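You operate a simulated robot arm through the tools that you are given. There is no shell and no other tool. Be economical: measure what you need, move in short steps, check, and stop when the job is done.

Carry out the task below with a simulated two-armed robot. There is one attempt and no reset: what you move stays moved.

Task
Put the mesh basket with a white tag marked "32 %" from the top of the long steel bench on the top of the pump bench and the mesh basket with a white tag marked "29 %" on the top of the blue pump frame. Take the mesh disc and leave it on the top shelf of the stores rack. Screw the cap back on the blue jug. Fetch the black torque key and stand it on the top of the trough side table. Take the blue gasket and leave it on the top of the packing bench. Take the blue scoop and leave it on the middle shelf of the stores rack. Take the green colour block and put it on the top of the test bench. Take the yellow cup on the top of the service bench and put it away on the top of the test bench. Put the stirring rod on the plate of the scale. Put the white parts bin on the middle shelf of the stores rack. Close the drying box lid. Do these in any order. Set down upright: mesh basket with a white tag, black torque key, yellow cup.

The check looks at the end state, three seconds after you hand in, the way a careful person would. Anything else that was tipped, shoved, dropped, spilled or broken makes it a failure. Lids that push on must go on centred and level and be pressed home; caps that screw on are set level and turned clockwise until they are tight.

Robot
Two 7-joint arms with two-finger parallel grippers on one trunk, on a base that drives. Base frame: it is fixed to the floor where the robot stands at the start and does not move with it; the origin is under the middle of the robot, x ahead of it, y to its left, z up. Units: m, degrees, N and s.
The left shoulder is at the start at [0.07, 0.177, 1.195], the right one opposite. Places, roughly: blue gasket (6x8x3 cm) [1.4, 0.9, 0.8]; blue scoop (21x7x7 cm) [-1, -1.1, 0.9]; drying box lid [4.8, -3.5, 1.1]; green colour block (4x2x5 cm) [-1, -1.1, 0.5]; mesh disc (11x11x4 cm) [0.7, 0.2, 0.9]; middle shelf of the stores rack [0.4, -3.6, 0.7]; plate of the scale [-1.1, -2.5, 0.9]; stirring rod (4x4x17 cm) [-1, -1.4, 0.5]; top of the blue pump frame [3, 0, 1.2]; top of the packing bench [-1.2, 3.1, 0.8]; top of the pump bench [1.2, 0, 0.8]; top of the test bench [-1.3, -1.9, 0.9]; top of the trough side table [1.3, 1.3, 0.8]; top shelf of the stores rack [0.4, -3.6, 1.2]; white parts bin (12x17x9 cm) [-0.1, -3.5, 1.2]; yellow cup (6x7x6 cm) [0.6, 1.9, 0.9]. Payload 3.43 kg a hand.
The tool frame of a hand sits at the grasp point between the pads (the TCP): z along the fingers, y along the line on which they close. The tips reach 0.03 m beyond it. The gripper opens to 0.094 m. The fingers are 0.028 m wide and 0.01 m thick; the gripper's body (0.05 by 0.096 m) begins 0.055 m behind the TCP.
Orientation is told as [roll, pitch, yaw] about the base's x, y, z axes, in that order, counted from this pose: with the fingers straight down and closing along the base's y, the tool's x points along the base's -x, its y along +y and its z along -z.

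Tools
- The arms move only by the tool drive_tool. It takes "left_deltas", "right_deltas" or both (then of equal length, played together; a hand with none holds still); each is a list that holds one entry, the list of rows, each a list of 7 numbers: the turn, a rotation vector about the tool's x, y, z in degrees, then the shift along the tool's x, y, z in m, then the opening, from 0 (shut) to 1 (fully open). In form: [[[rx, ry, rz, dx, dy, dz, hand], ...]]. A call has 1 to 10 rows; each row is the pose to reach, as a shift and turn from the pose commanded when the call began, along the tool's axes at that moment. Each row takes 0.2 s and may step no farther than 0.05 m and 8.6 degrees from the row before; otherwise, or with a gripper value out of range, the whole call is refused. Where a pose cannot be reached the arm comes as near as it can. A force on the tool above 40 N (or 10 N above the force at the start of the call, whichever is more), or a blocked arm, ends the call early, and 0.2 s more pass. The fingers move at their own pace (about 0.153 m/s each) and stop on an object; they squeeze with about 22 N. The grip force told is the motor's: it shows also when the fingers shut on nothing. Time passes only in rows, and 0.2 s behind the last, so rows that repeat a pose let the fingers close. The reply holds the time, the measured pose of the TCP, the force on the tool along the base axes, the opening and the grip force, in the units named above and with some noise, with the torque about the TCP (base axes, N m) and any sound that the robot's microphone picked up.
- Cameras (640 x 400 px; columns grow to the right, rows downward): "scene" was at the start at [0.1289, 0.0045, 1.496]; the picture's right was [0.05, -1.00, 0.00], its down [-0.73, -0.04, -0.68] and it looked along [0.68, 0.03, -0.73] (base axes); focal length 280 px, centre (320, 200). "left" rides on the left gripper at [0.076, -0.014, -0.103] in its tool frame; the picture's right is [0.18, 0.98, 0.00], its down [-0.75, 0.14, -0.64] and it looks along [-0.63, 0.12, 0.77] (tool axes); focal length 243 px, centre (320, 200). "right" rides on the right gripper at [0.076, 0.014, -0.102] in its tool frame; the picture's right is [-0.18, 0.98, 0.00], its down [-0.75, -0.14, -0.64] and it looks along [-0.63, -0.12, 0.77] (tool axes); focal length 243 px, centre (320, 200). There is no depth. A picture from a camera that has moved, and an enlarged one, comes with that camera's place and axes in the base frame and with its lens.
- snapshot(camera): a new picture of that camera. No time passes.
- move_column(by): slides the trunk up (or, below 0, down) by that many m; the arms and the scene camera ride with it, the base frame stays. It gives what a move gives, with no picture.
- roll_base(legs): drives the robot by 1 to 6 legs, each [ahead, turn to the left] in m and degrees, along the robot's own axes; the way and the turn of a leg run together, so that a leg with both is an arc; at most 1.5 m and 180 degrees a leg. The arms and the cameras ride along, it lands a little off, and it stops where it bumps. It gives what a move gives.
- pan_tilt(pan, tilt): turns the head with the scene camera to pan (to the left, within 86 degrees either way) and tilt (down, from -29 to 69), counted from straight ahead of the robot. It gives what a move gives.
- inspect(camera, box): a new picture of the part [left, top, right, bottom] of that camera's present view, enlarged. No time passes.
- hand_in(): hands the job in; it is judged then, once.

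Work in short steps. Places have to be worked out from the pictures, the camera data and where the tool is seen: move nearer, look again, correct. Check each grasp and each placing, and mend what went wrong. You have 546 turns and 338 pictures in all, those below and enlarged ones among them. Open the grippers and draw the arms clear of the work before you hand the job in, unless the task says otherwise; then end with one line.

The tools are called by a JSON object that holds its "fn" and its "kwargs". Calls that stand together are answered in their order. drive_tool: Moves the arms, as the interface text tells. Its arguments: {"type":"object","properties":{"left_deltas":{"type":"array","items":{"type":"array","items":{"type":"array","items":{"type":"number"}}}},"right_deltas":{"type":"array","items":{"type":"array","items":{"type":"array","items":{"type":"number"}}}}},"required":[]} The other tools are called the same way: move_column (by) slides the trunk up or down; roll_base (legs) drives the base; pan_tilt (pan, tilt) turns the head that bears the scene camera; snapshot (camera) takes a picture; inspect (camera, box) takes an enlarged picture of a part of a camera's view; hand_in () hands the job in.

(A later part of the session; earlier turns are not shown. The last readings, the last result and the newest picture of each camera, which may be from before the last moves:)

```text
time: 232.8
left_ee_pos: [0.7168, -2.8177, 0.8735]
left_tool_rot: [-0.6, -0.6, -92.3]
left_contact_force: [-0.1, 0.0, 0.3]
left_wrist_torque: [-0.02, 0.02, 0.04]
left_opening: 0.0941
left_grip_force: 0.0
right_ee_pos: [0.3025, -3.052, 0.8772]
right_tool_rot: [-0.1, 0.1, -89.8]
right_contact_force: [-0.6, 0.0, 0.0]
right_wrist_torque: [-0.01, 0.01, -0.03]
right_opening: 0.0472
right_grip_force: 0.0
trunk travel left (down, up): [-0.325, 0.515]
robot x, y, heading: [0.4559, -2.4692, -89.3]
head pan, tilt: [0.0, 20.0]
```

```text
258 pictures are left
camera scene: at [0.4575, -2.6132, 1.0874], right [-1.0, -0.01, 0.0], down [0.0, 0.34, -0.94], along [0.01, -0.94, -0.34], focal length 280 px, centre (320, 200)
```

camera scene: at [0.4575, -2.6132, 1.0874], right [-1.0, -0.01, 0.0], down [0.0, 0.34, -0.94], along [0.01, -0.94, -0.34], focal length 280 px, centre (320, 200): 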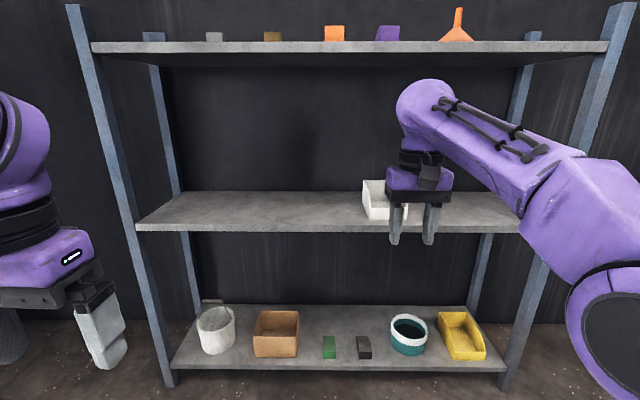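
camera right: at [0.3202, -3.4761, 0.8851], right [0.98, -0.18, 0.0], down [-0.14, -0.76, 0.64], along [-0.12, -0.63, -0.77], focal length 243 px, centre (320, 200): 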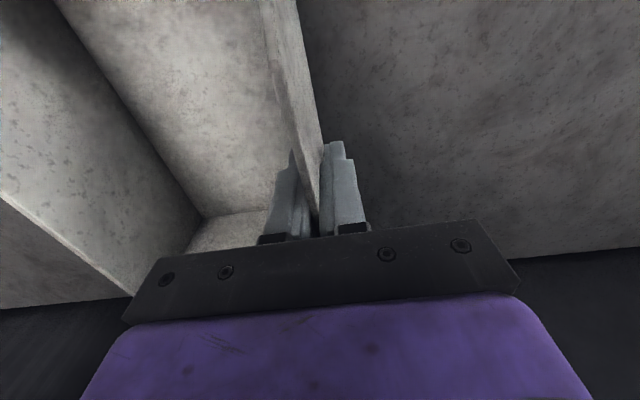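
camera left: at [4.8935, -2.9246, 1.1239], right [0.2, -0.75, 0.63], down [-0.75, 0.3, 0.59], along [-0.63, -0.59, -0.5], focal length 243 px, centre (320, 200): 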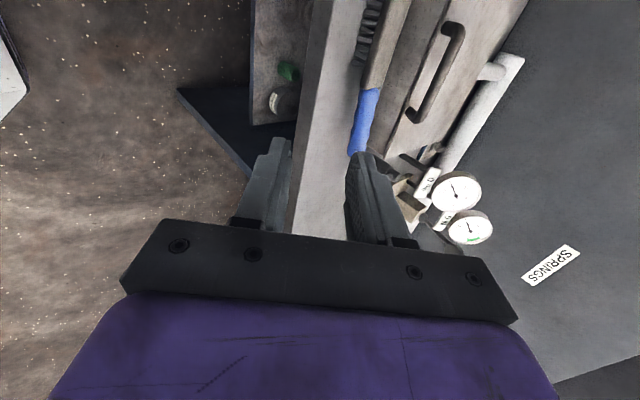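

The bin is placed. I raise the trunk and drive to face the test bench where the scoop, block and rod are.

{"fn": "move_column", "kwargs": {"by": 0.3}}

{"fn": "roll_base", "kwargs": {"legs": [[0, -161], [1.3, 0], [0, 70]]}}

{"fn": "pan_tilt", "kwargs": {"pan": 0, "tilt": 35}}

{"fn": "snapshot", "kwargs": {"camera": "scene"}}

```text
time: 235.8
left_ee_pos: [0.716, -2.8183, 1.1713]
left_tool_rot: [-0.7, -0.6, -92.1]
left_contact_force: [-0.8, -0.1, -0.2]
left_wrist_torque: [-0.02, -0.05, 0.03]
left_opening: 0.094
left_grip_force: 0.1
right_ee_pos: [0.3036, -3.0534, 1.1761]
right_tool_rot: [-0.1, 0.2, -89.7]
right_contact_force: [0.8, -0.2, 0.2]
right_wrist_torque: [0.02, 0.03, -0.03]
right_opening: 0.0469
right_grip_force: 0.1
trunk travel left (down, up): [-0.625, 0.215]
robot x, y, heading: [0.4543, -2.471, -89.6]
head pan, tilt: [0.0, 20.0]
```

```text
time: 251.9
left_ee_pos: [-0.341, -1.4916, 1.1714]
left_tool_rot: [-0.7, -0.6, 176.7]
left_contact_force: [0.3, 0.3, 0.5]
left_wrist_torque: [0.01, -0.03, 0.01]
left_opening: 0.0939
left_grip_force: 0.1
right_ee_pos: [-0.5664, -1.0753, 1.1761]
right_tool_rot: [-0.1, 0.1, 179.0]
right_contact_force: [-1.0, 0.3, 0.0]
right_wrist_torque: [-0.01, 0.0, -0.02]
right_opening: 0.0469
right_grip_force: 0.0
trunk travel left (down, up): [-0.625, 0.215]
robot x, y, heading: [0.012, -1.2399, 179.4]
head pan, tilt: [0.0, 20.0]
```

```text
time: 252.7
left_ee_pos: [-0.3398, -1.4915, 1.1718]
left_tool_rot: [-0.6, -0.5, 176.7]
left_contact_force: [0.5, 0.2, 0.2]
left_wrist_torque: [0.0, 0.01, -0.01]
left_opening: 0.0942
left_grip_force: 0.1
right_ee_pos: [-0.5656, -1.0739, 1.1756]
right_tool_rot: [0.0, 0.1, 179.2]
right_contact_force: [0.5, -1.0, 0.2]
right_wrist_torque: [0.02, 0.03, 0.02]
right_opening: 0.0467
right_grip_force: 0.2
trunk travel left (down, up): [-0.625, 0.215]
robot x, y, heading: [0.0107, -1.2434, 179.5]
head pan, tilt: [0.0, 35.0]
```

```text
257 pictures are left
camera scene: at [-0.1263, -1.2389, 1.3635], right [0.01, 1.0, 0.0], down [0.57, -0.01, -0.82], along [-0.82, 0.01, -0.57], focal length 280 px, centre (320, 200)
```

scene: 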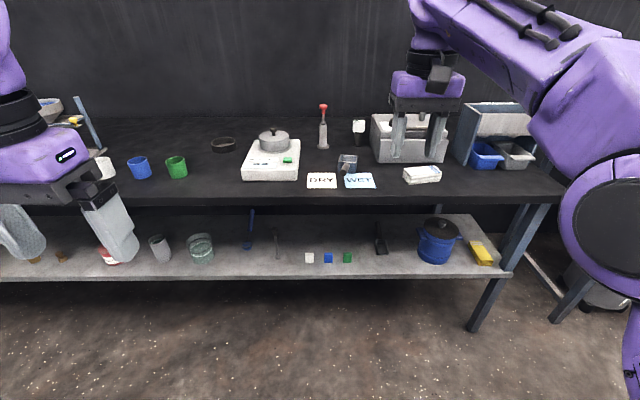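

I zoom on the upper and lower items.

{"fn": "inspect", "kwargs": {"camera": "scene", "box": [230, 100, 470, 250]}}

{"fn": "inspect", "kwargs": {"camera": "scene", "box": [220, 200, 420, 290]}}

```text
2.67 times, centred on (350, 175) of scene
camera zoom: at [-0.1263, -1.2389, 1.3635], right [0.01, 1.0, 0.0], down [0.57, -0.01, -0.82], along [-0.82, 0.01, -0.57], focal length 746 px, centre (240, 267)
```

zoom: 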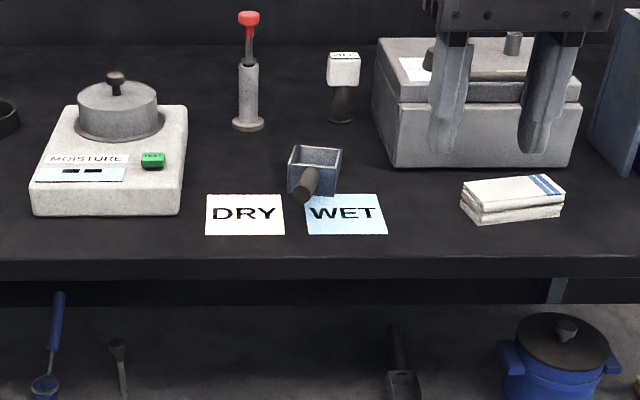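

```text
3.20 times, centred on (320, 245) of scene
camera zoom: at [-0.1263, -1.2389, 1.3635], right [0.01, 1.0, 0.0], down [0.57, -0.01, -0.82], along [-0.82, 0.01, -0.57], focal length 895 px, centre (320, 56)
```

zoom: 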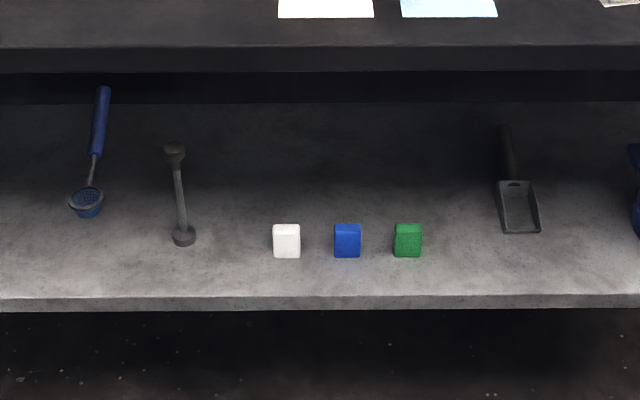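

The blue scoop lies on the bench top at about (-0.98,-1.13); green block (-0.955,-1.11) and rod (-0.98,-1.415) are on the lower shelf at z≈0.46. I move closer and look at the scoop with the right wrist camera.

{"fn": "roll_base", "kwargs": {"legs": [[0.3, 0]]}}

{"fn": "snapshot", "kwargs": {"camera": "right"}}

{"fn": "pan_tilt", "kwargs": {"pan": 0, "tilt": 50}}

{"fn": "snapshot", "kwargs": {"camera": "scene"}}

```text
time: 254.8
left_ee_pos: [-0.6393, -1.4887, 1.1719]
left_tool_rot: [-0.6, -0.6, 176.7]
left_contact_force: [0.0, -1.2, -0.5]
left_wrist_torque: [0.03, 0.01, -0.01]
left_opening: 0.0939
left_grip_force: 0.1
right_ee_pos: [-0.8652, -1.0716, 1.1762]
right_tool_rot: [-0.1, 0.1, 179.1]
right_contact_force: [0.1, 0.7, 0.2]
right_wrist_torque: [-0.01, 0.01, 0.0]
right_opening: 0.0467
right_grip_force: 0.0
trunk travel left (down, up): [-0.625, 0.215]
robot x, y, heading: [-0.2866, -1.2367, 179.1]
head pan, tilt: [0.0, 35.0]
```

```text
254 pictures are left
camera right: at [-0.7892, -1.0864, 1.2786], right [-0.2, -0.98, 0.0], down [-0.75, 0.15, 0.64], along [-0.63, 0.13, -0.77], focal length 243 px, centre (320, 200)
```

right: 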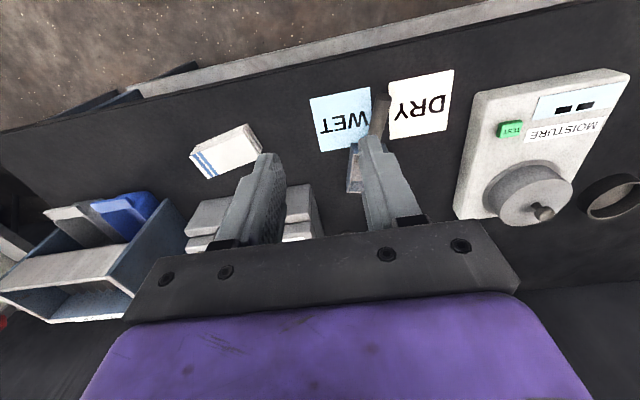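

```text
time: 255.5
left_ee_pos: [-0.6399, -1.4876, 1.1721]
left_tool_rot: [-0.7, -0.6, 176.6]
left_contact_force: [-0.2, 0.4, 0.7]
left_wrist_torque: [0.0, 0.03, 0.0]
left_opening: 0.094
left_grip_force: 0.0
right_ee_pos: [-0.8657, -1.072, 1.176]
right_tool_rot: [-0.2, 0.0, 179.1]
right_contact_force: [-0.4, -0.6, 0.4]
right_wrist_torque: [-0.02, 0.0, 0.02]
right_opening: 0.047
right_grip_force: 0.0
trunk travel left (down, up): [-0.625, 0.215]
robot x, y, heading: [-0.285, -1.2393, 179.1]
head pan, tilt: [0.0, 50.0]
```

```text
253 pictures are left
camera scene: at [-0.4149, -1.2354, 1.3418], right [0.01, 1.0, 0.0], down [0.77, -0.01, -0.64], along [-0.64, 0.01, -0.77], focal length 280 px, centre (320, 200)
```

scene: 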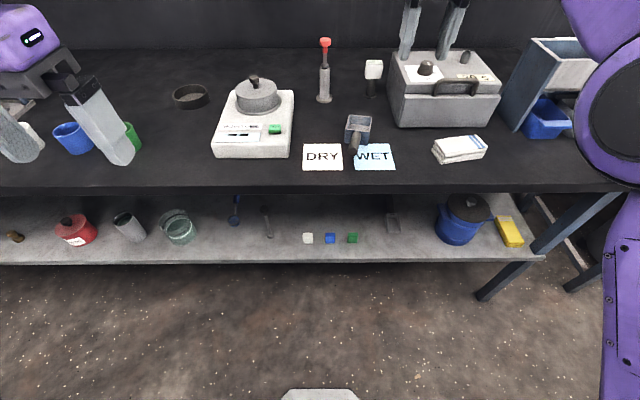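

I shift the right hand so that the fingers don't hide the scoop.

{"fn": "drive_tool", "kwargs": {"right_deltas": [[[0, 0, 0, 0.02, 0.03, 0.0, 1], [0, 0, 0, 0.04, 0.06, 0.02, 1], [0, 0, 0, 0.04, 0.075, 0.05, 1], [0, 0, 0, 0.04, 0.075, 0.05, 1]]]}}

{"fn": "inspect", "kwargs": {"camera": "right", "box": [220, 40, 460, 190]}}

```text
time: 256.5
left_ee_pos: [-0.6391, -1.4886, 1.1731]
left_tool_rot: [-0.5, -0.6, 176.7]
left_contact_force: [-0.4, 0.4, -0.5]
left_wrist_torque: [-0.01, -0.02, 0.01]
left_opening: 0.0939
left_grip_force: 0.0
right_ee_pos: [-0.8242, -1.1468, 1.1268]
right_tool_rot: [-0.1, 0.0, 179.1]
right_contact_force: [-0.6, 0.0, 0.1]
right_wrist_torque: [0.0, 0.02, -0.02]
right_opening: 0.094
right_grip_force: 0.1
trunk travel left (down, up): [-0.625, 0.215]
robot x, y, heading: [-0.2896, -1.2397, 179.5]
head pan, tilt: [0.0, 50.0]
```

```text
2.67 times, centred on (340, 115) of right
camera zoom: at [-0.749, -1.1617, 1.2285], right [-0.2, -0.98, 0.0], down [-0.75, 0.15, 0.64], along [-0.63, 0.13, -0.77], focal length 647 px, centre (267, 427)
```

zoom: 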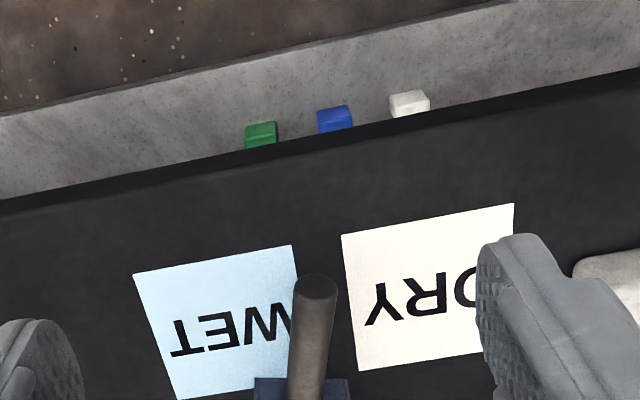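

Plan for the green block: retract, lower the trunk so the hand is at shelf height, pitch the gripper 45° forward and go in under the bench top. First back off and lower.

{"fn": "roll_base", "kwargs": {"legs": [[-0.25, 0]]}}

{"fn": "move_column", "kwargs": {"by": -0.3}}

{"fn": "move_column", "kwargs": {"by": -0.26}}

{"fn": "drive_tool", "kwargs": {"right_deltas": [[[0, -8, 0, 0, 0, 0, 0.64], [0, -16, 0, 0, 0, 0, 0.64], [0, -24, 0, 0, 0, 0, 0.64], [0, -32, 0, 0, 0, 0, 0.64], [0, -40, 0, 0, 0, 0, 0.64], [0, -48, 0, 0, 0, 0, 0.64]]]}}

{"fn": "snapshot", "kwargs": {"camera": "scene"}}

{"fn": "snapshot", "kwargs": {"camera": "right"}}

```text
time: 258.3
left_ee_pos: [-0.3893, -1.4912, 1.1725]
left_tool_rot: [-0.7, -0.6, 176.7]
left_contact_force: [0.1, 0.2, -0.2]
left_wrist_torque: [0.01, 0.01, 0.04]
left_opening: 0.0938
left_grip_force: 0.1
right_ee_pos: [-0.576, -1.1503, 1.1246]
right_tool_rot: [-0.1, 0.1, 179.1]
right_contact_force: [-0.4, -0.2, 0.3]
right_wrist_torque: [-0.01, -0.01, 0.0]
right_opening: 0.0939
right_grip_force: 0.1
trunk travel left (down, up): [-0.625, 0.215]
robot x, y, heading: [-0.0384, -1.2402, 179.0]
head pan, tilt: [0.0, 50.0]
```

```text
time: 261.3
left_ee_pos: [-0.3894, -1.4906, 0.8726]
left_tool_rot: [-0.6, -0.6, 176.7]
left_contact_force: [0.5, 0.0, 0.5]
left_wrist_torque: [0.01, -0.02, 0.03]
left_opening: 0.094
left_grip_force: 0.2
right_ee_pos: [-0.5757, -1.1489, 0.8279]
right_tool_rot: [-0.2, 0.0, 179.1]
right_contact_force: [-0.2, 0.3, -0.4]
right_wrist_torque: [0.02, 0.02, -0.01]
right_opening: 0.0939
right_grip_force: 0.0
trunk travel left (down, up): [-0.325, 0.515]
robot x, y, heading: [-0.0378, -1.2422, 179.2]
head pan, tilt: [0.0, 50.0]
```

```text
time: 264.0
left_ee_pos: [-0.3891, -1.49, 0.6128]
left_tool_rot: [-0.6, -0.6, 176.7]
left_contact_force: [0.2, 0.1, 0.1]
left_wrist_torque: [0.03, 0.0, -0.01]
left_opening: 0.0938
left_grip_force: 0.2
right_ee_pos: [-0.5751, -1.1502, 0.5663]
right_tool_rot: [0.0, 0.0, 179.1]
right_contact_force: [0.1, 0.1, -0.5]
right_wrist_torque: [-0.06, -0.02, -0.01]
right_opening: 0.0939
right_grip_force: 0.0
trunk travel left (down, up): [-0.065, 0.775]
robot x, y, heading: [-0.0331, -1.2414, 179.4]
head pan, tilt: [0.0, 50.0]
```

```text
time: 265.4
left_ee_pos: [-0.3905, -1.4916, 0.6127]
left_tool_rot: [-0.6, -0.6, 176.7]
left_contact_force: [-0.2, 0.9, -0.2]
left_wrist_torque: [0.0, 0.0, 0.01]
left_opening: 0.0935
left_grip_force: 0.1
right_ee_pos: [-0.5761, -1.1493, 0.5657]
right_tool_rot: [0.1, -47.9, 179.0]
right_contact_force: [0.5, 0.3, 0.7]
right_wrist_torque: [-0.01, -0.01, -0.03]
right_opening: 0.0604
right_grip_force: 0.0
trunk travel left (down, up): [-0.065, 0.775]
robot x, y, heading: [-0.037, -1.24, 179.2]
head pan, tilt: [0.0, 50.0]
```

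```text
251 pictures are left
camera scene: at [-0.1647, -1.2383, 0.7818], right [0.01, 1.0, 0.0], down [0.77, -0.01, -0.64], along [-0.64, 0.01, -0.77], focal length 280 px, centre (320, 200)
```

scene: 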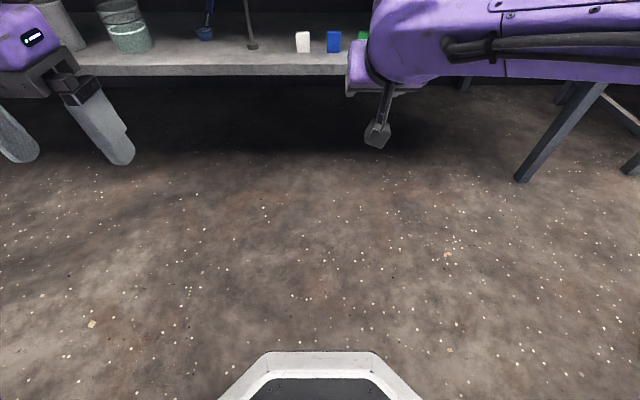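

```text
250 pictures are left
camera right: at [-0.448, -1.1651, 0.5777], right [-0.14, -0.98, 0.14], down [-0.03, 0.14, 0.99], along [-0.99, 0.13, -0.05], focal length 243 px, centre (320, 200)
```

right: 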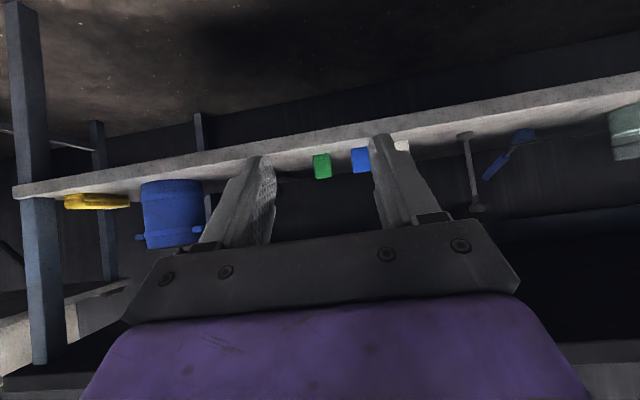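

Green block confirmed at (-0.95, -1.11, 0.485). I align height and lateral position, then drive in 0.28 m.

{"fn": "drive_tool", "kwargs": {"right_deltas": [[[0, 0, 0, 0.02, -0.012, 0.018, 0.64], [0, 0, 0, 0.04, -0.024, 0.036, 0.64], [0, 0, 0, 0.054, -0.037, 0.049, 0.64]]]}}

{"fn": "roll_base", "kwargs": {"legs": [[0.28, 0]]}}

{"fn": "snapshot", "kwargs": {"camera": "right"}}

{"fn": "pan_tilt", "kwargs": {"pan": 0, "tilt": 20}}

{"fn": "snapshot", "kwargs": {"camera": "scene"}}

```text
time: 266.2
left_ee_pos: [-0.3903, -1.4918, 0.6132]
left_tool_rot: [-0.6, -0.6, 176.7]
left_contact_force: [0.7, 0.1, -0.6]
left_wrist_torque: [0.0, 0.01, 0.0]
left_opening: 0.0942
left_grip_force: 0.0
right_ee_pos: [-0.5755, -1.1127, 0.4928]
right_tool_rot: [-0.2, -47.9, 179.2]
right_contact_force: [-0.5, -0.3, 1.0]
right_wrist_torque: [0.03, -0.01, 0.02]
right_opening: 0.0602
right_grip_force: 0.1
trunk travel left (down, up): [-0.065, 0.775]
robot x, y, heading: [-0.0367, -1.2402, 179.1]
head pan, tilt: [0.0, 50.0]
```

```text
time: 268.2
left_ee_pos: [-0.6716, -1.4873, 0.6114]
left_tool_rot: [-0.7, -0.7, 176.6]
left_contact_force: [0.2, -0.1, -0.4]
left_wrist_torque: [-0.02, 0.0, -0.01]
left_opening: 0.0938
left_grip_force: 0.0
right_ee_pos: [-0.8552, -1.108, 0.4929]
right_tool_rot: [-0.2, -47.9, 179.1]
right_contact_force: [0.0, 0.8, -0.6]
right_wrist_torque: [0.02, 0.01, 0.08]
right_opening: 0.0601
right_grip_force: 0.1
trunk travel left (down, up): [-0.065, 0.775]
robot x, y, heading: [-0.315, -1.2378, 179.3]
head pan, tilt: [0.0, 50.0]
```

```text
249 pictures are left
camera right: at [-0.7287, -1.1241, 0.5044], right [-0.14, -0.98, 0.13], down [-0.03, 0.14, 0.99], along [-0.99, 0.13, -0.05], focal length 243 px, centre (320, 200)
```

right: 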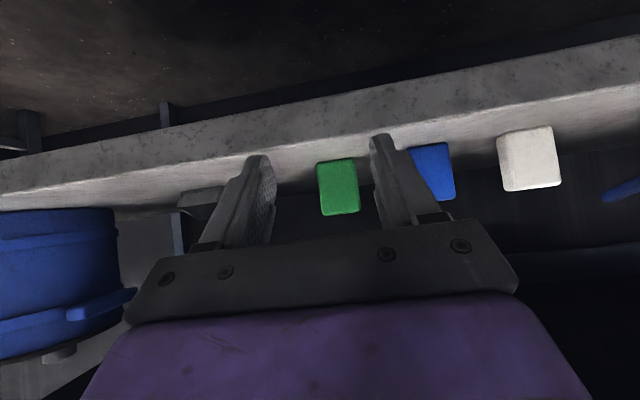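

```text
time: 269.1
left_ee_pos: [-0.6712, -1.4858, 0.6121]
left_tool_rot: [-0.6, -0.6, 176.5]
left_contact_force: [0.0, 0.1, -0.2]
left_wrist_torque: [-0.02, 0.02, -0.01]
left_opening: 0.0939
left_grip_force: 0.1
right_ee_pos: [-0.8571, -1.1091, 0.4923]
right_tool_rot: [-0.2, -47.9, 179.1]
right_contact_force: [0.3, 0.1, -0.7]
right_wrist_torque: [0.0, -0.03, -0.01]
right_opening: 0.0602
right_grip_force: 0.1
trunk travel left (down, up): [-0.065, 0.775]
robot x, y, heading: [-0.3218, -1.2362, 179.2]
head pan, tilt: [0.0, 20.0]
```

```text
248 pictures are left
camera scene: at [-0.462, -1.2343, 0.8272], right [0.01, 1.0, 0.0], down [0.34, 0.0, -0.94], along [-0.94, 0.01, -0.34], focal length 280 px, centre (320, 200)
```

scene: 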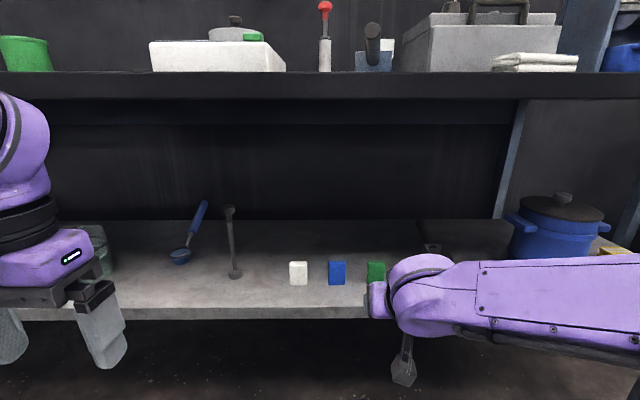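

Well aligned. I advance 9.5 cm horizontally and close on the block.

{"fn": "drive_tool", "kwargs": {"right_deltas": [[[0, 0, 0, -0.02, 0.004, 0.022, 0.64], [0, 0, 0, -0.04, 0.004, 0.044, 0.64], [0, 0, 0, -0.064, 0.004, 0.071, 0.64], [0, 0, 0, -0.064, 0.004, 0.071, 0], [0, 0, 0, -0.064, 0.004, 0.071, 0], [0, 0, 0, -0.064, 0.004, 0.071, 0], [0, 0, 0, -0.064, 0.004, 0.071, 0]]]}}

{"fn": "snapshot", "kwargs": {"camera": "right"}}

```text
time: 270.7
left_ee_pos: [-0.671, -1.4875, 0.6118]
left_tool_rot: [-0.6, -0.7, 176.6]
left_contact_force: [0.4, 0.2, 0.3]
left_wrist_torque: [0.01, 0.01, -0.01]
left_opening: 0.0938
left_grip_force: 0.0
right_ee_pos: [-0.9515, -1.11, 0.4926]
right_tool_rot: [-0.2, -47.9, 179.2]
right_contact_force: [0.4, -0.8, -0.5]
right_wrist_torque: [-0.01, -0.01, 0.02]
right_opening: 0.0393
right_grip_force: 21.9
trunk travel left (down, up): [-0.065, 0.775]
robot x, y, heading: [-0.3186, -1.2369, 179.1]
head pan, tilt: [0.0, 20.0]
```

```text
247 pictures are left
camera right: at [-0.8246, -1.1259, 0.5041], right [-0.14, -0.98, 0.13], down [-0.03, 0.14, 0.99], along [-0.99, 0.13, -0.05], focal length 243 px, centre (320, 200)
```

right: 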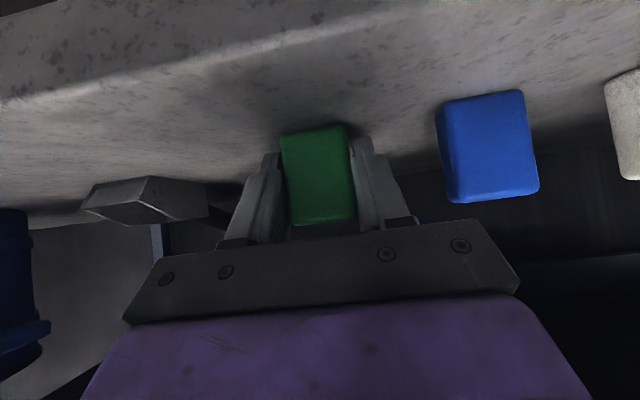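

Block gripped. I lift it and retract the hand a bit.

{"fn": "drive_tool", "kwargs": {"right_deltas": [[[0, 0, 0, -0.007, 0, -0.0067, 0], [0, 0, 0, -0.022, 0, -0.02, 0], [0, 0, 0, -0.045, 0, -0.04, 0], [0, 0, 0, -0.02, 0, -0.07, 0], [0, 0, 0, 0.0, 0, -0.1, 0], [0, 0, 0, 0.022, 0, -0.114, 0]]]}}

{"fn": "roll_base", "kwargs": {"legs": [[-0.2, 0]]}}

{"fn": "drive_tool", "kwargs": {"left_deltas": [[[0, -8, 0, 0, 0, 0, 0.6], [0, -16, 0, 0, 0, 0, 0.6], [0, -24, 0, 0, 0, 0, 0.6], [0, -32, 0, 0, 0, 0, 0.6], [0, -40, 0, 0, 0, 0, 0.6], [0, -48, 0, 0, 0, 0, 0.6]]]}}

{"fn": "snapshot", "kwargs": {"camera": "left"}}

{"fn": "snapshot", "kwargs": {"camera": "right"}}

```text
time: 272.1
left_ee_pos: [-0.6725, -1.487, 0.6123]
left_tool_rot: [-0.5, -0.6, 176.6]
left_contact_force: [-0.1, 0.2, 0.0]
left_wrist_torque: [0.0, 0.01, -0.03]
left_opening: 0.094
left_grip_force: 0.0
right_ee_pos: [-0.8532, -1.1116, 0.5522]
right_tool_rot: [-0.2, -48.0, 179.3]
right_contact_force: [0.5, -0.4, -0.2]
right_wrist_torque: [0.03, -0.01, -0.01]
right_opening: 0.0393
right_grip_force: 21.8
trunk travel left (down, up): [-0.065, 0.775]
robot x, y, heading: [-0.3167, -1.2366, 179.2]
head pan, tilt: [0.0, 20.0]
```

```text
time: 273.7
left_ee_pos: [-0.4714, -1.4898, 0.6122]
left_tool_rot: [-0.5, -0.6, 176.9]
left_contact_force: [0.0, -0.4, 0.8]
left_wrist_torque: [0.03, -0.03, -0.03]
left_opening: 0.0941
left_grip_force: 0.1
right_ee_pos: [-0.6537, -1.1157, 0.5522]
right_tool_rot: [-0.2, -47.9, 179.3]
right_contact_force: [0.1, -0.6, -1.0]
right_wrist_torque: [-0.02, -0.01, -0.01]
right_opening: 0.0395
right_grip_force: 21.8
trunk travel left (down, up): [-0.065, 0.775]
robot x, y, heading: [-0.1159, -1.2401, 179.3]
head pan, tilt: [0.0, 20.0]
```

```text
time: 275.1
left_ee_pos: [-0.4716, -1.4905, 0.6127]
left_tool_rot: [-0.9, -48.8, 177.6]
left_contact_force: [-0.7, -0.1, -0.5]
left_wrist_torque: [-0.01, 0.0, -0.02]
left_opening: 0.0563
left_grip_force: 0.1
right_ee_pos: [-0.6543, -1.1158, 0.5537]
right_tool_rot: [-0.3, -48.0, 179.3]
right_contact_force: [-0.6, 0.0, 0.9]
right_wrist_torque: [-0.01, 0.01, 0.0]
right_opening: 0.0395
right_grip_force: 22.2
trunk travel left (down, up): [-0.065, 0.775]
robot x, y, heading: [-0.1177, -1.2384, 179.5]
head pan, tilt: [0.0, 20.0]
```

```text
246 pictures are left
camera left: at [-0.3436, -1.4842, 0.6227], right [0.07, -0.99, -0.15], down [-0.02, -0.15, 0.99], along [-1.0, -0.06, -0.03], focal length 243 px, centre (320, 200)
```

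left: 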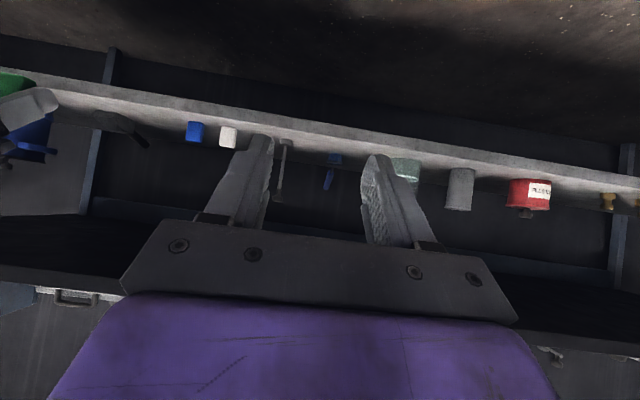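

```text
245 pictures are left
camera right: at [-0.5267, -1.1311, 0.5639], right [-0.14, -0.98, 0.13], down [-0.03, 0.14, 0.99], along [-0.99, 0.13, -0.05], focal length 243 px, centre (320, 200)
```

right: 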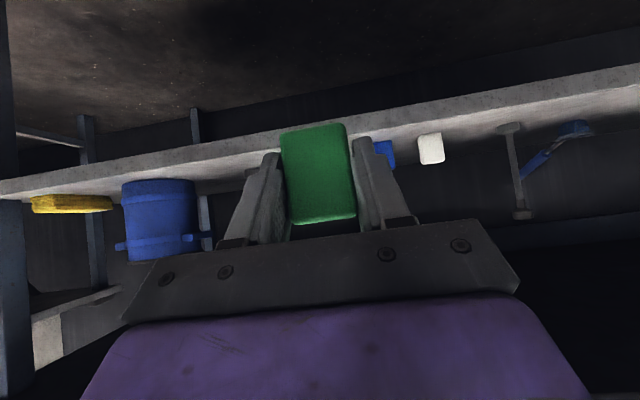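

Rod is upright at about (-1.0,-1.416), top ≈0.61. I set the left hand to y -1.416, z≈0.52 and drive in.

{"fn": "drive_tool", "kwargs": {"left_deltas": [[[0, 0, 0, 0.02, -0.025, 0.018, 0.6], [0, 0, 0, 0.04, -0.05, 0.036, 0.6], [0, 0, 0, 0.069, -0.074, 0.062, 0.6]]]}}

{"fn": "roll_base", "kwargs": {"legs": [[0.28, 0]]}}

{"fn": "snapshot", "kwargs": {"camera": "left"}}

{"fn": "snapshot", "kwargs": {"camera": "scene"}}

```text
time: 275.9
left_ee_pos: [-0.491, -1.4046, 0.5456]
left_tool_rot: [-0.9, -48.5, 177.5]
left_contact_force: [-0.3, -0.7, 1.2]
left_wrist_torque: [0.02, -0.02, 0.0]
left_opening: 0.0564
left_grip_force: 0.1
left hand out of reach, approached as far as the arm can: row 2, 3
right_ee_pos: [-0.6544, -1.1155, 0.5527]
right_tool_rot: [-0.2, -47.9, 179.3]
right_contact_force: [0.2, -0.1, 0.5]
right_wrist_torque: [0.02, 0.0, -0.04]
right_opening: 0.0398
right_grip_force: 22.0
trunk travel left (down, up): [-0.065, 0.775]
robot x, y, heading: [-0.121, -1.2407, 179.4]
head pan, tilt: [0.0, 20.0]
```

```text
time: 277.9
left_ee_pos: [-0.771, -1.4014, 0.5466]
left_tool_rot: [-0.9, -48.6, 177.5]
left_contact_force: [0.3, -0.3, 0.1]
left_wrist_torque: [-0.02, 0.01, 0.02]
left_opening: 0.0566
left_grip_force: 0.0
right_ee_pos: [-0.9344, -1.1126, 0.5519]
right_tool_rot: [-0.2, -47.9, 179.5]
right_contact_force: [-1.0, 0.7, -1.2]
right_wrist_torque: [-0.01, 0.02, 0.0]
right_opening: 0.0397
right_grip_force: 21.8
trunk travel left (down, up): [-0.065, 0.775]
robot x, y, heading: [-0.3979, -1.2324, 179.6]
head pan, tilt: [0.0, 20.0]
```

```text
244 pictures are left
camera left: at [-0.6429, -1.3958, 0.5565], right [0.07, -0.99, -0.15], down [-0.03, -0.15, 0.99], along [-1.0, -0.06, -0.04], focal length 243 px, centre (320, 200)
```

left: 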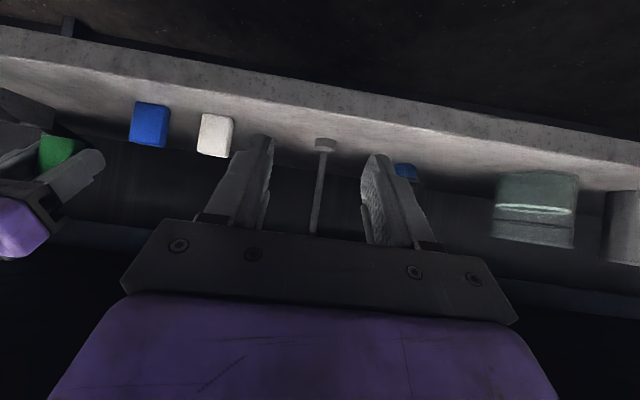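

```text
243 pictures are left
camera scene: at [-0.5437, -1.2342, 0.8273], right [0.01, 1.0, 0.0], down [0.34, 0.0, -0.94], along [-0.94, 0.01, -0.34], focal length 280 px, centre (320, 200)
```

scene: 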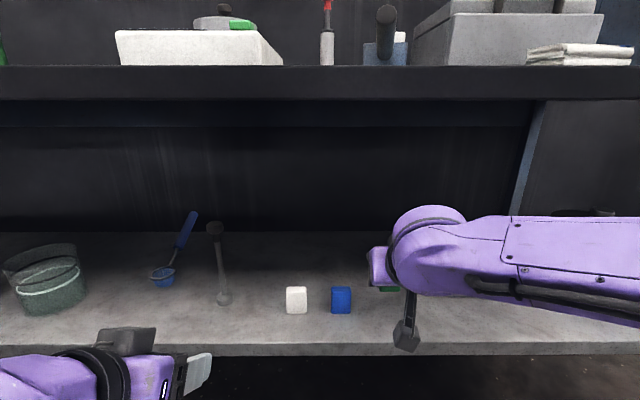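

Rod at (-0.99,-1.411). I move the left hand straight in to it and close at z≈0.525.

{"fn": "drive_tool", "kwargs": {"left_deltas": [[[0, 0, 0, -0.021, 0.003, 0.03, 0.6], [0, 0, 0, -0.043, 0.006, 0.06, 0.6], [0, 0, 0, -0.064, 0.01, 0.089, 0.6], [0, 0, 0, -0.086, 0.013, 0.119, 0.6], [0, 0, 0, -0.107, 0.016, 0.148, 0.6]]]}}

{"fn": "snapshot", "kwargs": {"camera": "left"}}

```text
time: 279.1
left_ee_pos: [-0.9551, -1.4093, 0.5282]
left_tool_rot: [-0.9, -48.6, 177.4]
left_contact_force: [-0.2, 0.0, 1.2]
left_wrist_torque: [-0.01, 0.0, -0.01]
left_opening: 0.0565
left_grip_force: 0.1
right_ee_pos: [-0.9338, -1.113, 0.552]
right_tool_rot: [-0.2, -48.0, 179.4]
right_contact_force: [-0.5, -0.5, 0.0]
right_wrist_torque: [0.01, 0.0, 0.03]
right_opening: 0.0395
right_grip_force: 22.1
trunk travel left (down, up): [-0.065, 0.775]
robot x, y, heading: [-0.4014, -1.2357, 179.2]
head pan, tilt: [0.0, 20.0]
```

```text
242 pictures are left
camera left: at [-0.8259, -1.4022, 0.5381], right [0.07, -0.99, -0.15], down [-0.03, -0.15, 0.99], along [-1.0, -0.06, -0.04], focal length 243 px, centre (320, 200)
```

left: 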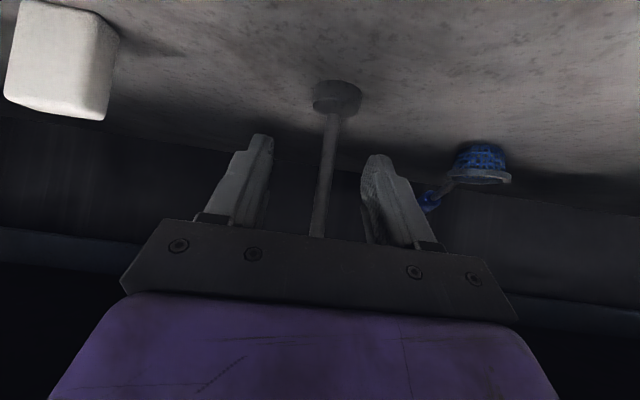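

On line. I advance the last 3.5 cm and close.

{"fn": "drive_tool", "kwargs": {"left_deltas": [[[0, 0, 0, -0.01, 0.0015, 0.014, 0.6], [0, 0, 0, -0.022, 0.003, 0.029, 0.6], [0, 0, 0, -0.022, 0.003, 0.029, 0], [0, 0, 0, -0.022, 0.003, 0.029, 0], [0, 0, 0, -0.022, 0.003, 0.029, 0], [0, 0, 0, -0.022, 0.003, 0.029, 0]]]}}

{"fn": "snapshot", "kwargs": {"camera": "left"}}

```text
time: 280.5
left_ee_pos: [-0.9899, -1.4092, 0.5244]
left_tool_rot: [-0.8, -48.5, 177.5]
left_contact_force: [0.1, 0.2, 1.5]
left_wrist_torque: [-0.04, 0.01, -0.04]
left_opening: 0.0134
left_grip_force: 22.5
right_ee_pos: [-0.9343, -1.1124, 0.5533]
right_tool_rot: [-0.2, -47.9, 179.5]
right_contact_force: [0.4, 0.7, 0.3]
right_wrist_torque: [0.0, -0.04, 0.01]
right_opening: 0.0394
right_grip_force: 21.5
trunk travel left (down, up): [-0.065, 0.775]
robot x, y, heading: [-0.3992, -1.2356, 179.7]
head pan, tilt: [0.0, 20.0]
```

```text
241 pictures are left
camera left: at [-0.8617, -1.4025, 0.5354], right [0.07, -0.99, -0.15], down [-0.03, -0.15, 0.99], along [-1.0, -0.06, -0.04], focal length 243 px, centre (320, 200)
```

left: 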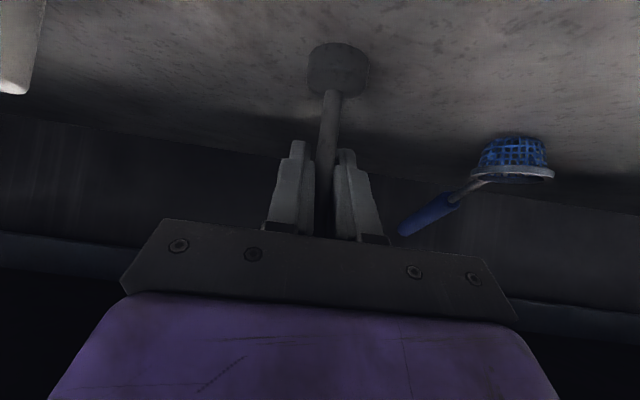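

Gripped. I raise the trunk 6 cm, then back out.

{"fn": "move_column", "kwargs": {"by": 0.06}}

{"fn": "roll_base", "kwargs": {"legs": [[-0.4, 0]]}}

{"fn": "snapshot", "kwargs": {"camera": "left"}}

{"fn": "snapshot", "kwargs": {"camera": "scene"}}

```text
time: 281.5
left_ee_pos: [-0.9906, -1.4096, 0.5852]
left_tool_rot: [-0.9, -48.5, 177.5]
left_contact_force: [-0.3, 0.8, -1.2]
left_wrist_torque: [-0.01, -0.02, 0.01]
left_opening: 0.0134
left_grip_force: 22.0
right_ee_pos: [-0.9346, -1.112, 0.6123]
right_tool_rot: [-0.2, -47.9, 179.4]
right_contact_force: [-0.8, 0.7, -0.4]
right_wrist_torque: [0.03, 0.02, 0.0]
right_opening: 0.0396
right_grip_force: 21.9
trunk travel left (down, up): [-0.125, 0.715]
robot x, y, heading: [-0.3995, -1.2386, 179.3]
head pan, tilt: [0.0, 20.0]
```

```text
time: 284.0
left_ee_pos: [-0.5896, -1.4125, 0.585]
left_tool_rot: [-0.9, -48.5, 177.6]
left_contact_force: [0.2, 0.3, 0.2]
left_wrist_torque: [0.0, 0.03, 0.01]
left_opening: 0.0134
left_grip_force: 22.1
right_ee_pos: [-0.5361, -1.1167, 0.6126]
right_tool_rot: [-0.2, -47.9, 179.4]
right_contact_force: [0.1, 0.8, 0.4]
right_wrist_torque: [0.01, 0.01, 0.02]
right_opening: 0.0398
right_grip_force: 21.9
trunk travel left (down, up): [-0.125, 0.715]
robot x, y, heading: [0.0015, -1.2378, 179.8]
head pan, tilt: [0.0, 20.0]
```

```text
240 pictures are left
camera left: at [-0.4618, -1.4067, 0.5953], right [0.07, -0.99, -0.15], down [-0.03, -0.15, 0.99], along [-1.0, -0.06, -0.04], focal length 243 px, centre (320, 200)
```

left: 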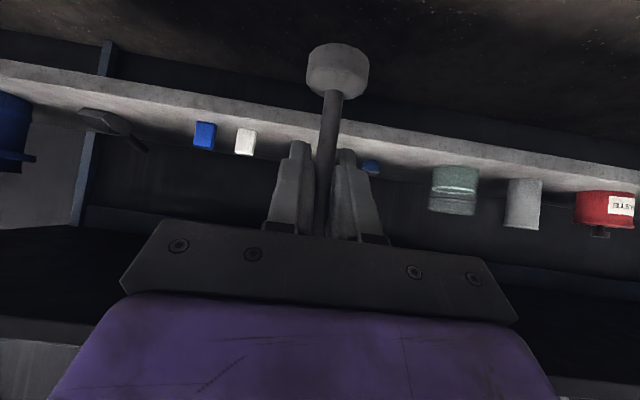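

```text
239 pictures are left
camera scene: at [-0.144, -1.2382, 0.8873], right [0.01, 1.0, 0.0], down [0.34, 0.0, -0.94], along [-0.94, 0.01, -0.34], focal length 280 px, centre (320, 200)
```

scene: 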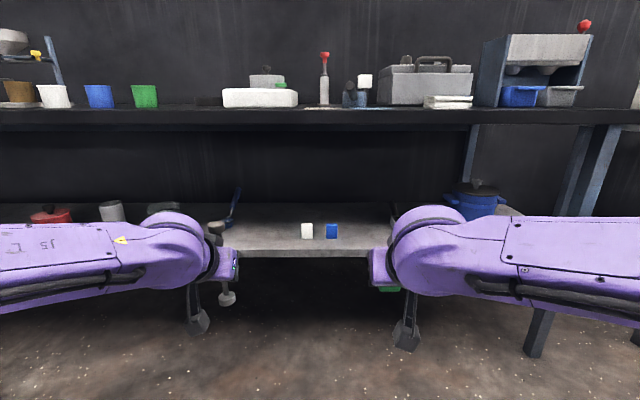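

Both objects held. I raise the trunk and drive along the bench to y≈-2.1 to see the free space and the scale.

{"fn": "move_column", "kwargs": {"by": 0.4}}

{"fn": "move_column", "kwargs": {"by": 0.12}}

{"fn": "roll_base", "kwargs": {"legs": [[0, 90], [0.85, 0], [0, -90]]}}

{"fn": "pan_tilt", "kwargs": {"pan": 0, "tilt": 35}}

{"fn": "snapshot", "kwargs": {"camera": "scene"}}

```text
time: 287.8
left_ee_pos: [-0.5907, -1.4133, 0.985]
left_tool_rot: [-0.9, -48.5, 177.5]
left_contact_force: [0.6, -0.2, -1.6]
left_wrist_torque: [0.0, -0.03, 0.02]
left_opening: 0.0134
left_grip_force: 21.8
right_ee_pos: [-0.5356, -1.1176, 1.0121]
right_tool_rot: [-0.1, -47.8, 179.3]
right_contact_force: [-0.6, 0.6, -1.2]
right_wrist_torque: [-0.02, -0.01, 0.04]
right_opening: 0.0394
right_grip_force: 21.7
trunk travel left (down, up): [-0.525, 0.315]
robot x, y, heading: [0.0036, -1.2373, 179.9]
head pan, tilt: [0.0, 20.0]
```

```text
time: 289.3
left_ee_pos: [-0.5904, -1.413, 1.1036]
left_tool_rot: [-0.8, -48.4, 177.5]
left_contact_force: [-0.5, -0.3, -0.2]
left_wrist_torque: [0.0, -0.01, 0.02]
left_opening: 0.0135
left_grip_force: 21.9
right_ee_pos: [-0.536, -1.1174, 1.1326]
right_tool_rot: [-0.1, -47.9, 179.4]
right_contact_force: [0.1, -0.2, 1.0]
right_wrist_torque: [0.01, -0.03, 0.02]
right_opening: 0.0394
right_grip_force: 22.2
trunk travel left (down, up): [-0.645, 0.195]
robot x, y, heading: [-0.0012, -1.2393, 179.5]
head pan, tilt: [0.0, 20.0]
```

```text
time: 301.4
left_ee_pos: [-0.593, -2.2805, 1.1032]
left_tool_rot: [-1.0, -48.4, 178.8]
left_contact_force: [0.0, 0.1, -1.4]
left_wrist_torque: [0.0, -0.04, 0.01]
left_opening: 0.0133
left_grip_force: 22.8
right_ee_pos: [-0.545, -1.983, 1.1312]
right_tool_rot: [-0.2, -48.0, -179.3]
right_contact_force: [0.4, -0.6, 0.0]
right_wrist_torque: [0.01, 0.0, -0.01]
right_opening: 0.0393
right_grip_force: 22.4
trunk travel left (down, up): [-0.645, 0.195]
robot x, y, heading: [-0.005, -2.0958, -179.2]
head pan, tilt: [0.0, 20.0]
```

```text
time: 302.2
left_ee_pos: [-0.5925, -2.2816, 1.1044]
left_tool_rot: [-0.9, -48.6, 178.7]
left_contact_force: [-0.1, 0.1, -0.3]
left_wrist_torque: [0.02, 0.05, -0.03]
left_opening: 0.0133
left_grip_force: 22.2
right_ee_pos: [-0.545, -1.9845, 1.1321]
right_tool_rot: [-0.2, -47.9, -179.4]
right_contact_force: [0.7, 0.3, 0.4]
right_wrist_torque: [0.01, 0.02, 0.0]
right_opening: 0.0392
right_grip_force: 22.1
trunk travel left (down, up): [-0.645, 0.195]
robot x, y, heading: [-0.0025, -2.0926, -179.2]
head pan, tilt: [0.0, 35.0]
```

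```text
238 pictures are left
camera scene: at [-0.1459, -2.0962, 1.3835], right [-0.01, 1.0, 0.0], down [0.57, 0.01, -0.82], along [-0.82, -0.01, -0.57], focal length 280 px, centre (320, 200)
```

scene: 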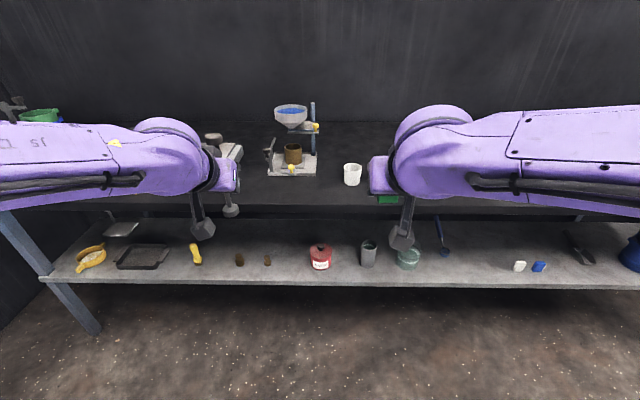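

The arms block the view; I back up and raise the trunk for a look.

{"fn": "roll_base", "kwargs": {"legs": [[-0.35, 0]]}}

{"fn": "move_column", "kwargs": {"by": 0.19}}

{"fn": "snapshot", "kwargs": {"camera": "left"}}

{"fn": "pan_tilt", "kwargs": {"pan": 0, "tilt": 22}}

{"fn": "snapshot", "kwargs": {"camera": "scene"}}

```text
time: 304.5
left_ee_pos: [-0.2417, -2.2771, 1.1044]
left_tool_rot: [-0.9, -48.4, 178.8]
left_contact_force: [0.0, 1.1, -0.2]
left_wrist_torque: [0.02, -0.02, 0.0]
left_opening: 0.0133
left_grip_force: 22.1
right_ee_pos: [-0.1946, -1.9798, 1.1313]
right_tool_rot: [-0.2, -48.0, -179.3]
right_contact_force: [-0.6, -0.4, -0.4]
right_wrist_torque: [0.0, 0.02, -0.01]
right_opening: 0.0394
right_grip_force: 22.1
trunk travel left (down, up): [-0.645, 0.195]
robot x, y, heading: [0.3468, -2.09, -179.3]
head pan, tilt: [0.0, 35.0]
```

```text
time: 306.6
left_ee_pos: [-0.2416, -2.2769, 1.2939]
left_tool_rot: [-0.9, -48.5, 178.8]
left_contact_force: [0.4, -0.7, -0.3]
left_wrist_torque: [-0.01, 0.0, -0.03]
left_opening: 0.0131
left_grip_force: 22.2
right_ee_pos: [-0.1932, -1.9807, 1.3221]
right_tool_rot: [-0.1, -47.9, -179.3]
right_contact_force: [0.1, 0.0, -0.6]
right_wrist_torque: [-0.03, -0.02, 0.04]
right_opening: 0.0393
right_grip_force: 22.4
trunk travel left (down, up): [-0.835, 0.005]
robot x, y, heading: [0.3463, -2.0929, -179.3]
head pan, tilt: [0.0, 35.0]
```

```text
237 pictures are left
camera left: at [-0.1139, -2.2676, 1.3051], right [0.09, -0.98, -0.15], down [-0.02, -0.15, 0.99], along [-1.0, -0.09, -0.04], focal length 243 px, centre (320, 200)
```

left: 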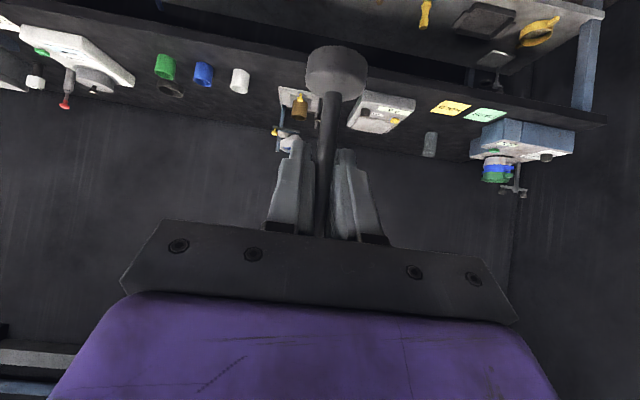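

```text
time: 307.3
left_ee_pos: [-0.2413, -2.2774, 1.2942]
left_tool_rot: [-0.8, -48.5, 178.7]
left_contact_force: [0.7, 0.5, 0.0]
left_wrist_torque: [-0.02, 0.0, 0.03]
left_opening: 0.0133
left_grip_force: 21.5
right_ee_pos: [-0.1926, -1.9795, 1.3218]
right_tool_rot: [-0.2, -47.9, -179.2]
right_contact_force: [-0.7, -1.2, -0.4]
right_wrist_torque: [0.02, 0.02, 0.0]
right_opening: 0.039
right_grip_force: 22.0
trunk travel left (down, up): [-0.835, 0.005]
robot x, y, heading: [0.3469, -2.0881, -179.3]
head pan, tilt: [0.0, 22.0]
```

```text
236 pictures are left
camera scene: at [0.2006, -2.0921, 1.594], right [-0.01, 1.0, 0.0], down [0.38, 0.0, -0.93], along [-0.93, -0.01, -0.38], focal length 280 px, centre (320, 200)
```

scene: 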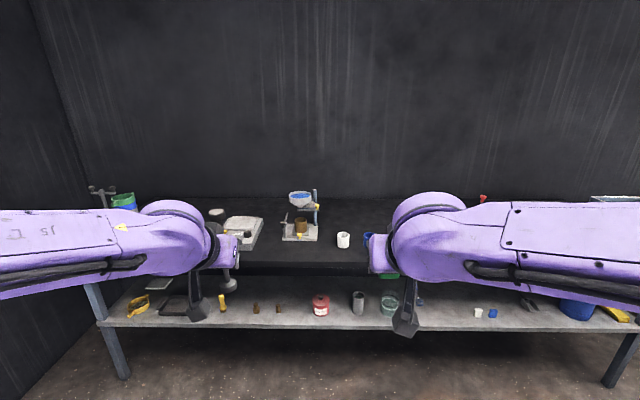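

I zoom on the scale and neighbouring free space.

{"fn": "inspect", "kwargs": {"camera": "scene", "box": [190, 170, 390, 290]}}

{"fn": "inspect", "kwargs": {"camera": "left", "box": [220, 60, 460, 180]}}

```text
3.20 times, centred on (290, 230) of scene
camera zoom: at [0.2006, -2.0921, 1.594], right [-0.01, 1.0, 0.0], down [0.38, 0.0, -0.93], along [-0.93, -0.01, -0.38], focal length 895 px, centre (416, 104)
```

zoom: 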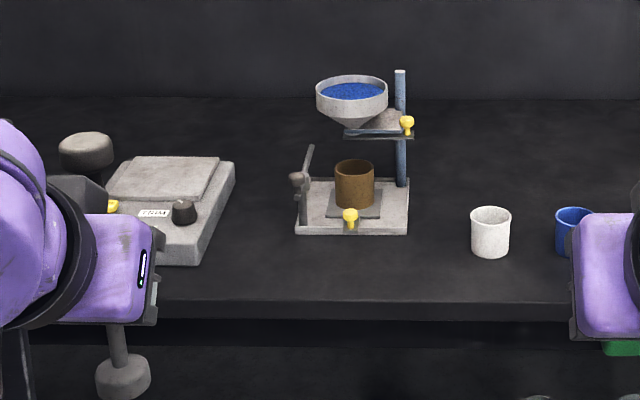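

```text
2.67 times, centred on (340, 120) of left
camera zoom: at [-0.1139, -2.2676, 1.3051], right [0.09, -0.98, -0.15], down [-0.02, -0.15, 0.99], along [-1.0, -0.09, -0.04], focal length 647 px, centre (267, 413)
```

zoom: 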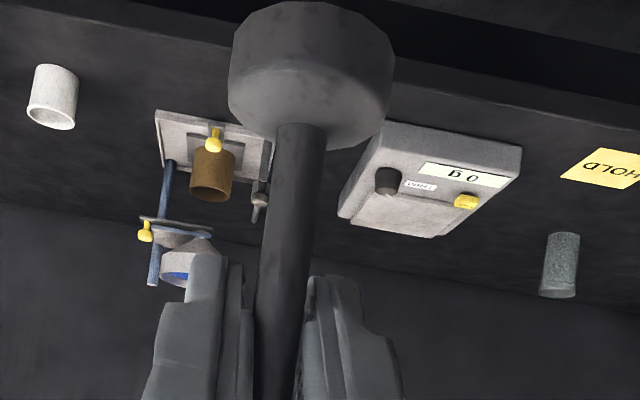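

Scale plate centre ≈(-1.09,-2.51,0.93); free spot for the block ≈(-0.94,-2.10). I reposition to y≈-2.33, retract/shift the right hand, and lower a little.

{"fn": "roll_base", "kwargs": {"legs": [[0, 35], [0.42, 0], [0, -34.3]]}}

{"fn": "drive_tool", "kwargs": {"right_deltas": [[[0, 0, 0, 0.02, -0.03, -0.022, 0], [0, 0, 0, 0.04, -0.06, -0.044, 0], [0, 0, 0, 0.06, -0.09, -0.066, 0], [0, 0, 0, 0.08, -0.11, -0.089, 0]]]}}

{"fn": "move_column", "kwargs": {"by": -0.2}}

{"fn": "pan_tilt", "kwargs": {"pan": 0, "tilt": 40}}

{"fn": "snapshot", "kwargs": {"camera": "scene"}}

```text
time: 313.2
left_ee_pos: [-0.5821, -2.5302, 1.2946]
left_tool_rot: [-0.9, -48.5, 179.5]
left_contact_force: [0.4, 0.5, -0.5]
left_wrist_torque: [-0.02, 0.0, 0.01]
left_opening: 0.013
left_grip_force: 21.8
right_ee_pos: [-0.5384, -2.2331, 1.3221]
right_tool_rot: [-0.2, -47.9, -178.6]
right_contact_force: [-0.2, 0.2, -0.8]
right_wrist_torque: [-0.05, -0.02, 0.0]
right_opening: 0.0392
right_grip_force: 22.2
trunk travel left (down, up): [-0.835, 0.005]
robot x, y, heading: [0.003, -2.3386, -178.7]
head pan, tilt: [0.0, 22.0]
```

```text
time: 314.2
left_ee_pos: [-0.5809, -2.5278, 1.2951]
left_tool_rot: [-0.7, -48.5, 179.3]
left_contact_force: [-0.6, 0.2, 0.2]
left_wrist_torque: [0.0, 0.02, 0.02]
left_opening: 0.0131
left_grip_force: 22.5
right_ee_pos: [-0.4192, -2.1175, 1.3222]
right_tool_rot: [-0.2, -47.9, -178.8]
right_contact_force: [1.1, 0.0, 0.1]
right_wrist_torque: [-0.01, 0.01, -0.01]
right_opening: 0.039
right_grip_force: 22.1
trunk travel left (down, up): [-0.835, 0.005]
robot x, y, heading: [0.0003, -2.3352, -178.8]
head pan, tilt: [0.0, 22.0]
```

```text
time: 316.4
left_ee_pos: [-0.5827, -2.5291, 1.0947]
left_tool_rot: [-1.0, -48.5, 179.5]
left_contact_force: [0.8, 0.1, -0.6]
left_wrist_torque: [-0.01, -0.01, 0.0]
left_opening: 0.0135
left_grip_force: 22.0
right_ee_pos: [-0.4195, -2.1207, 1.1214]
right_tool_rot: [-0.2, -48.0, -178.5]
right_contact_force: [0.1, -0.3, 0.4]
right_wrist_torque: [-0.01, 0.03, 0.02]
right_opening: 0.0391
right_grip_force: 21.9
trunk travel left (down, up): [-0.635, 0.205]
robot x, y, heading: [0.0029, -2.3348, -178.6]
head pan, tilt: [0.0, 22.0]
```

```text
time: 317.2
left_ee_pos: [-0.5817, -2.5296, 1.0934]
left_tool_rot: [-0.9, -48.6, 179.5]
left_contact_force: [0.9, 0.3, -0.7]
left_wrist_torque: [0.01, 0.03, 0.01]
left_opening: 0.0132
left_grip_force: 22.0
right_ee_pos: [-0.4198, -2.1214, 1.1217]
right_tool_rot: [-0.2, -47.9, -178.6]
right_contact_force: [-1.0, 0.1, 0.2]
right_wrist_torque: [0.0, 0.01, 0.02]
right_opening: 0.0392
right_grip_force: 21.8
trunk travel left (down, up): [-0.635, 0.205]
robot x, y, heading: [0.0028, -2.3353, -178.5]
head pan, tilt: [0.0, 40.0]
```

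```text
233 pictures are left
camera scene: at [-0.1345, -2.3389, 1.366], right [-0.03, 1.0, 0.0], down [0.64, 0.02, -0.77], along [-0.77, -0.02, -0.64], focal length 280 px, centre (320, 200)
```

scene: 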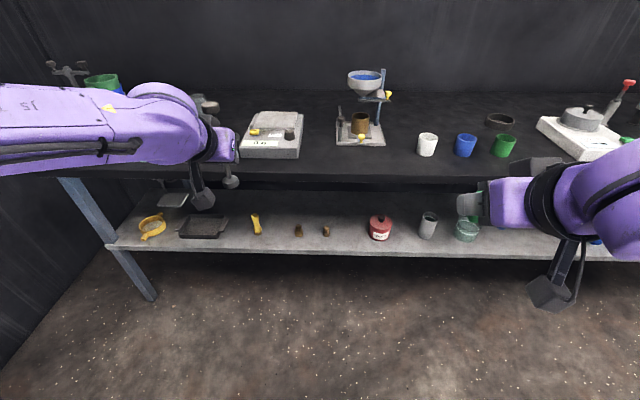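

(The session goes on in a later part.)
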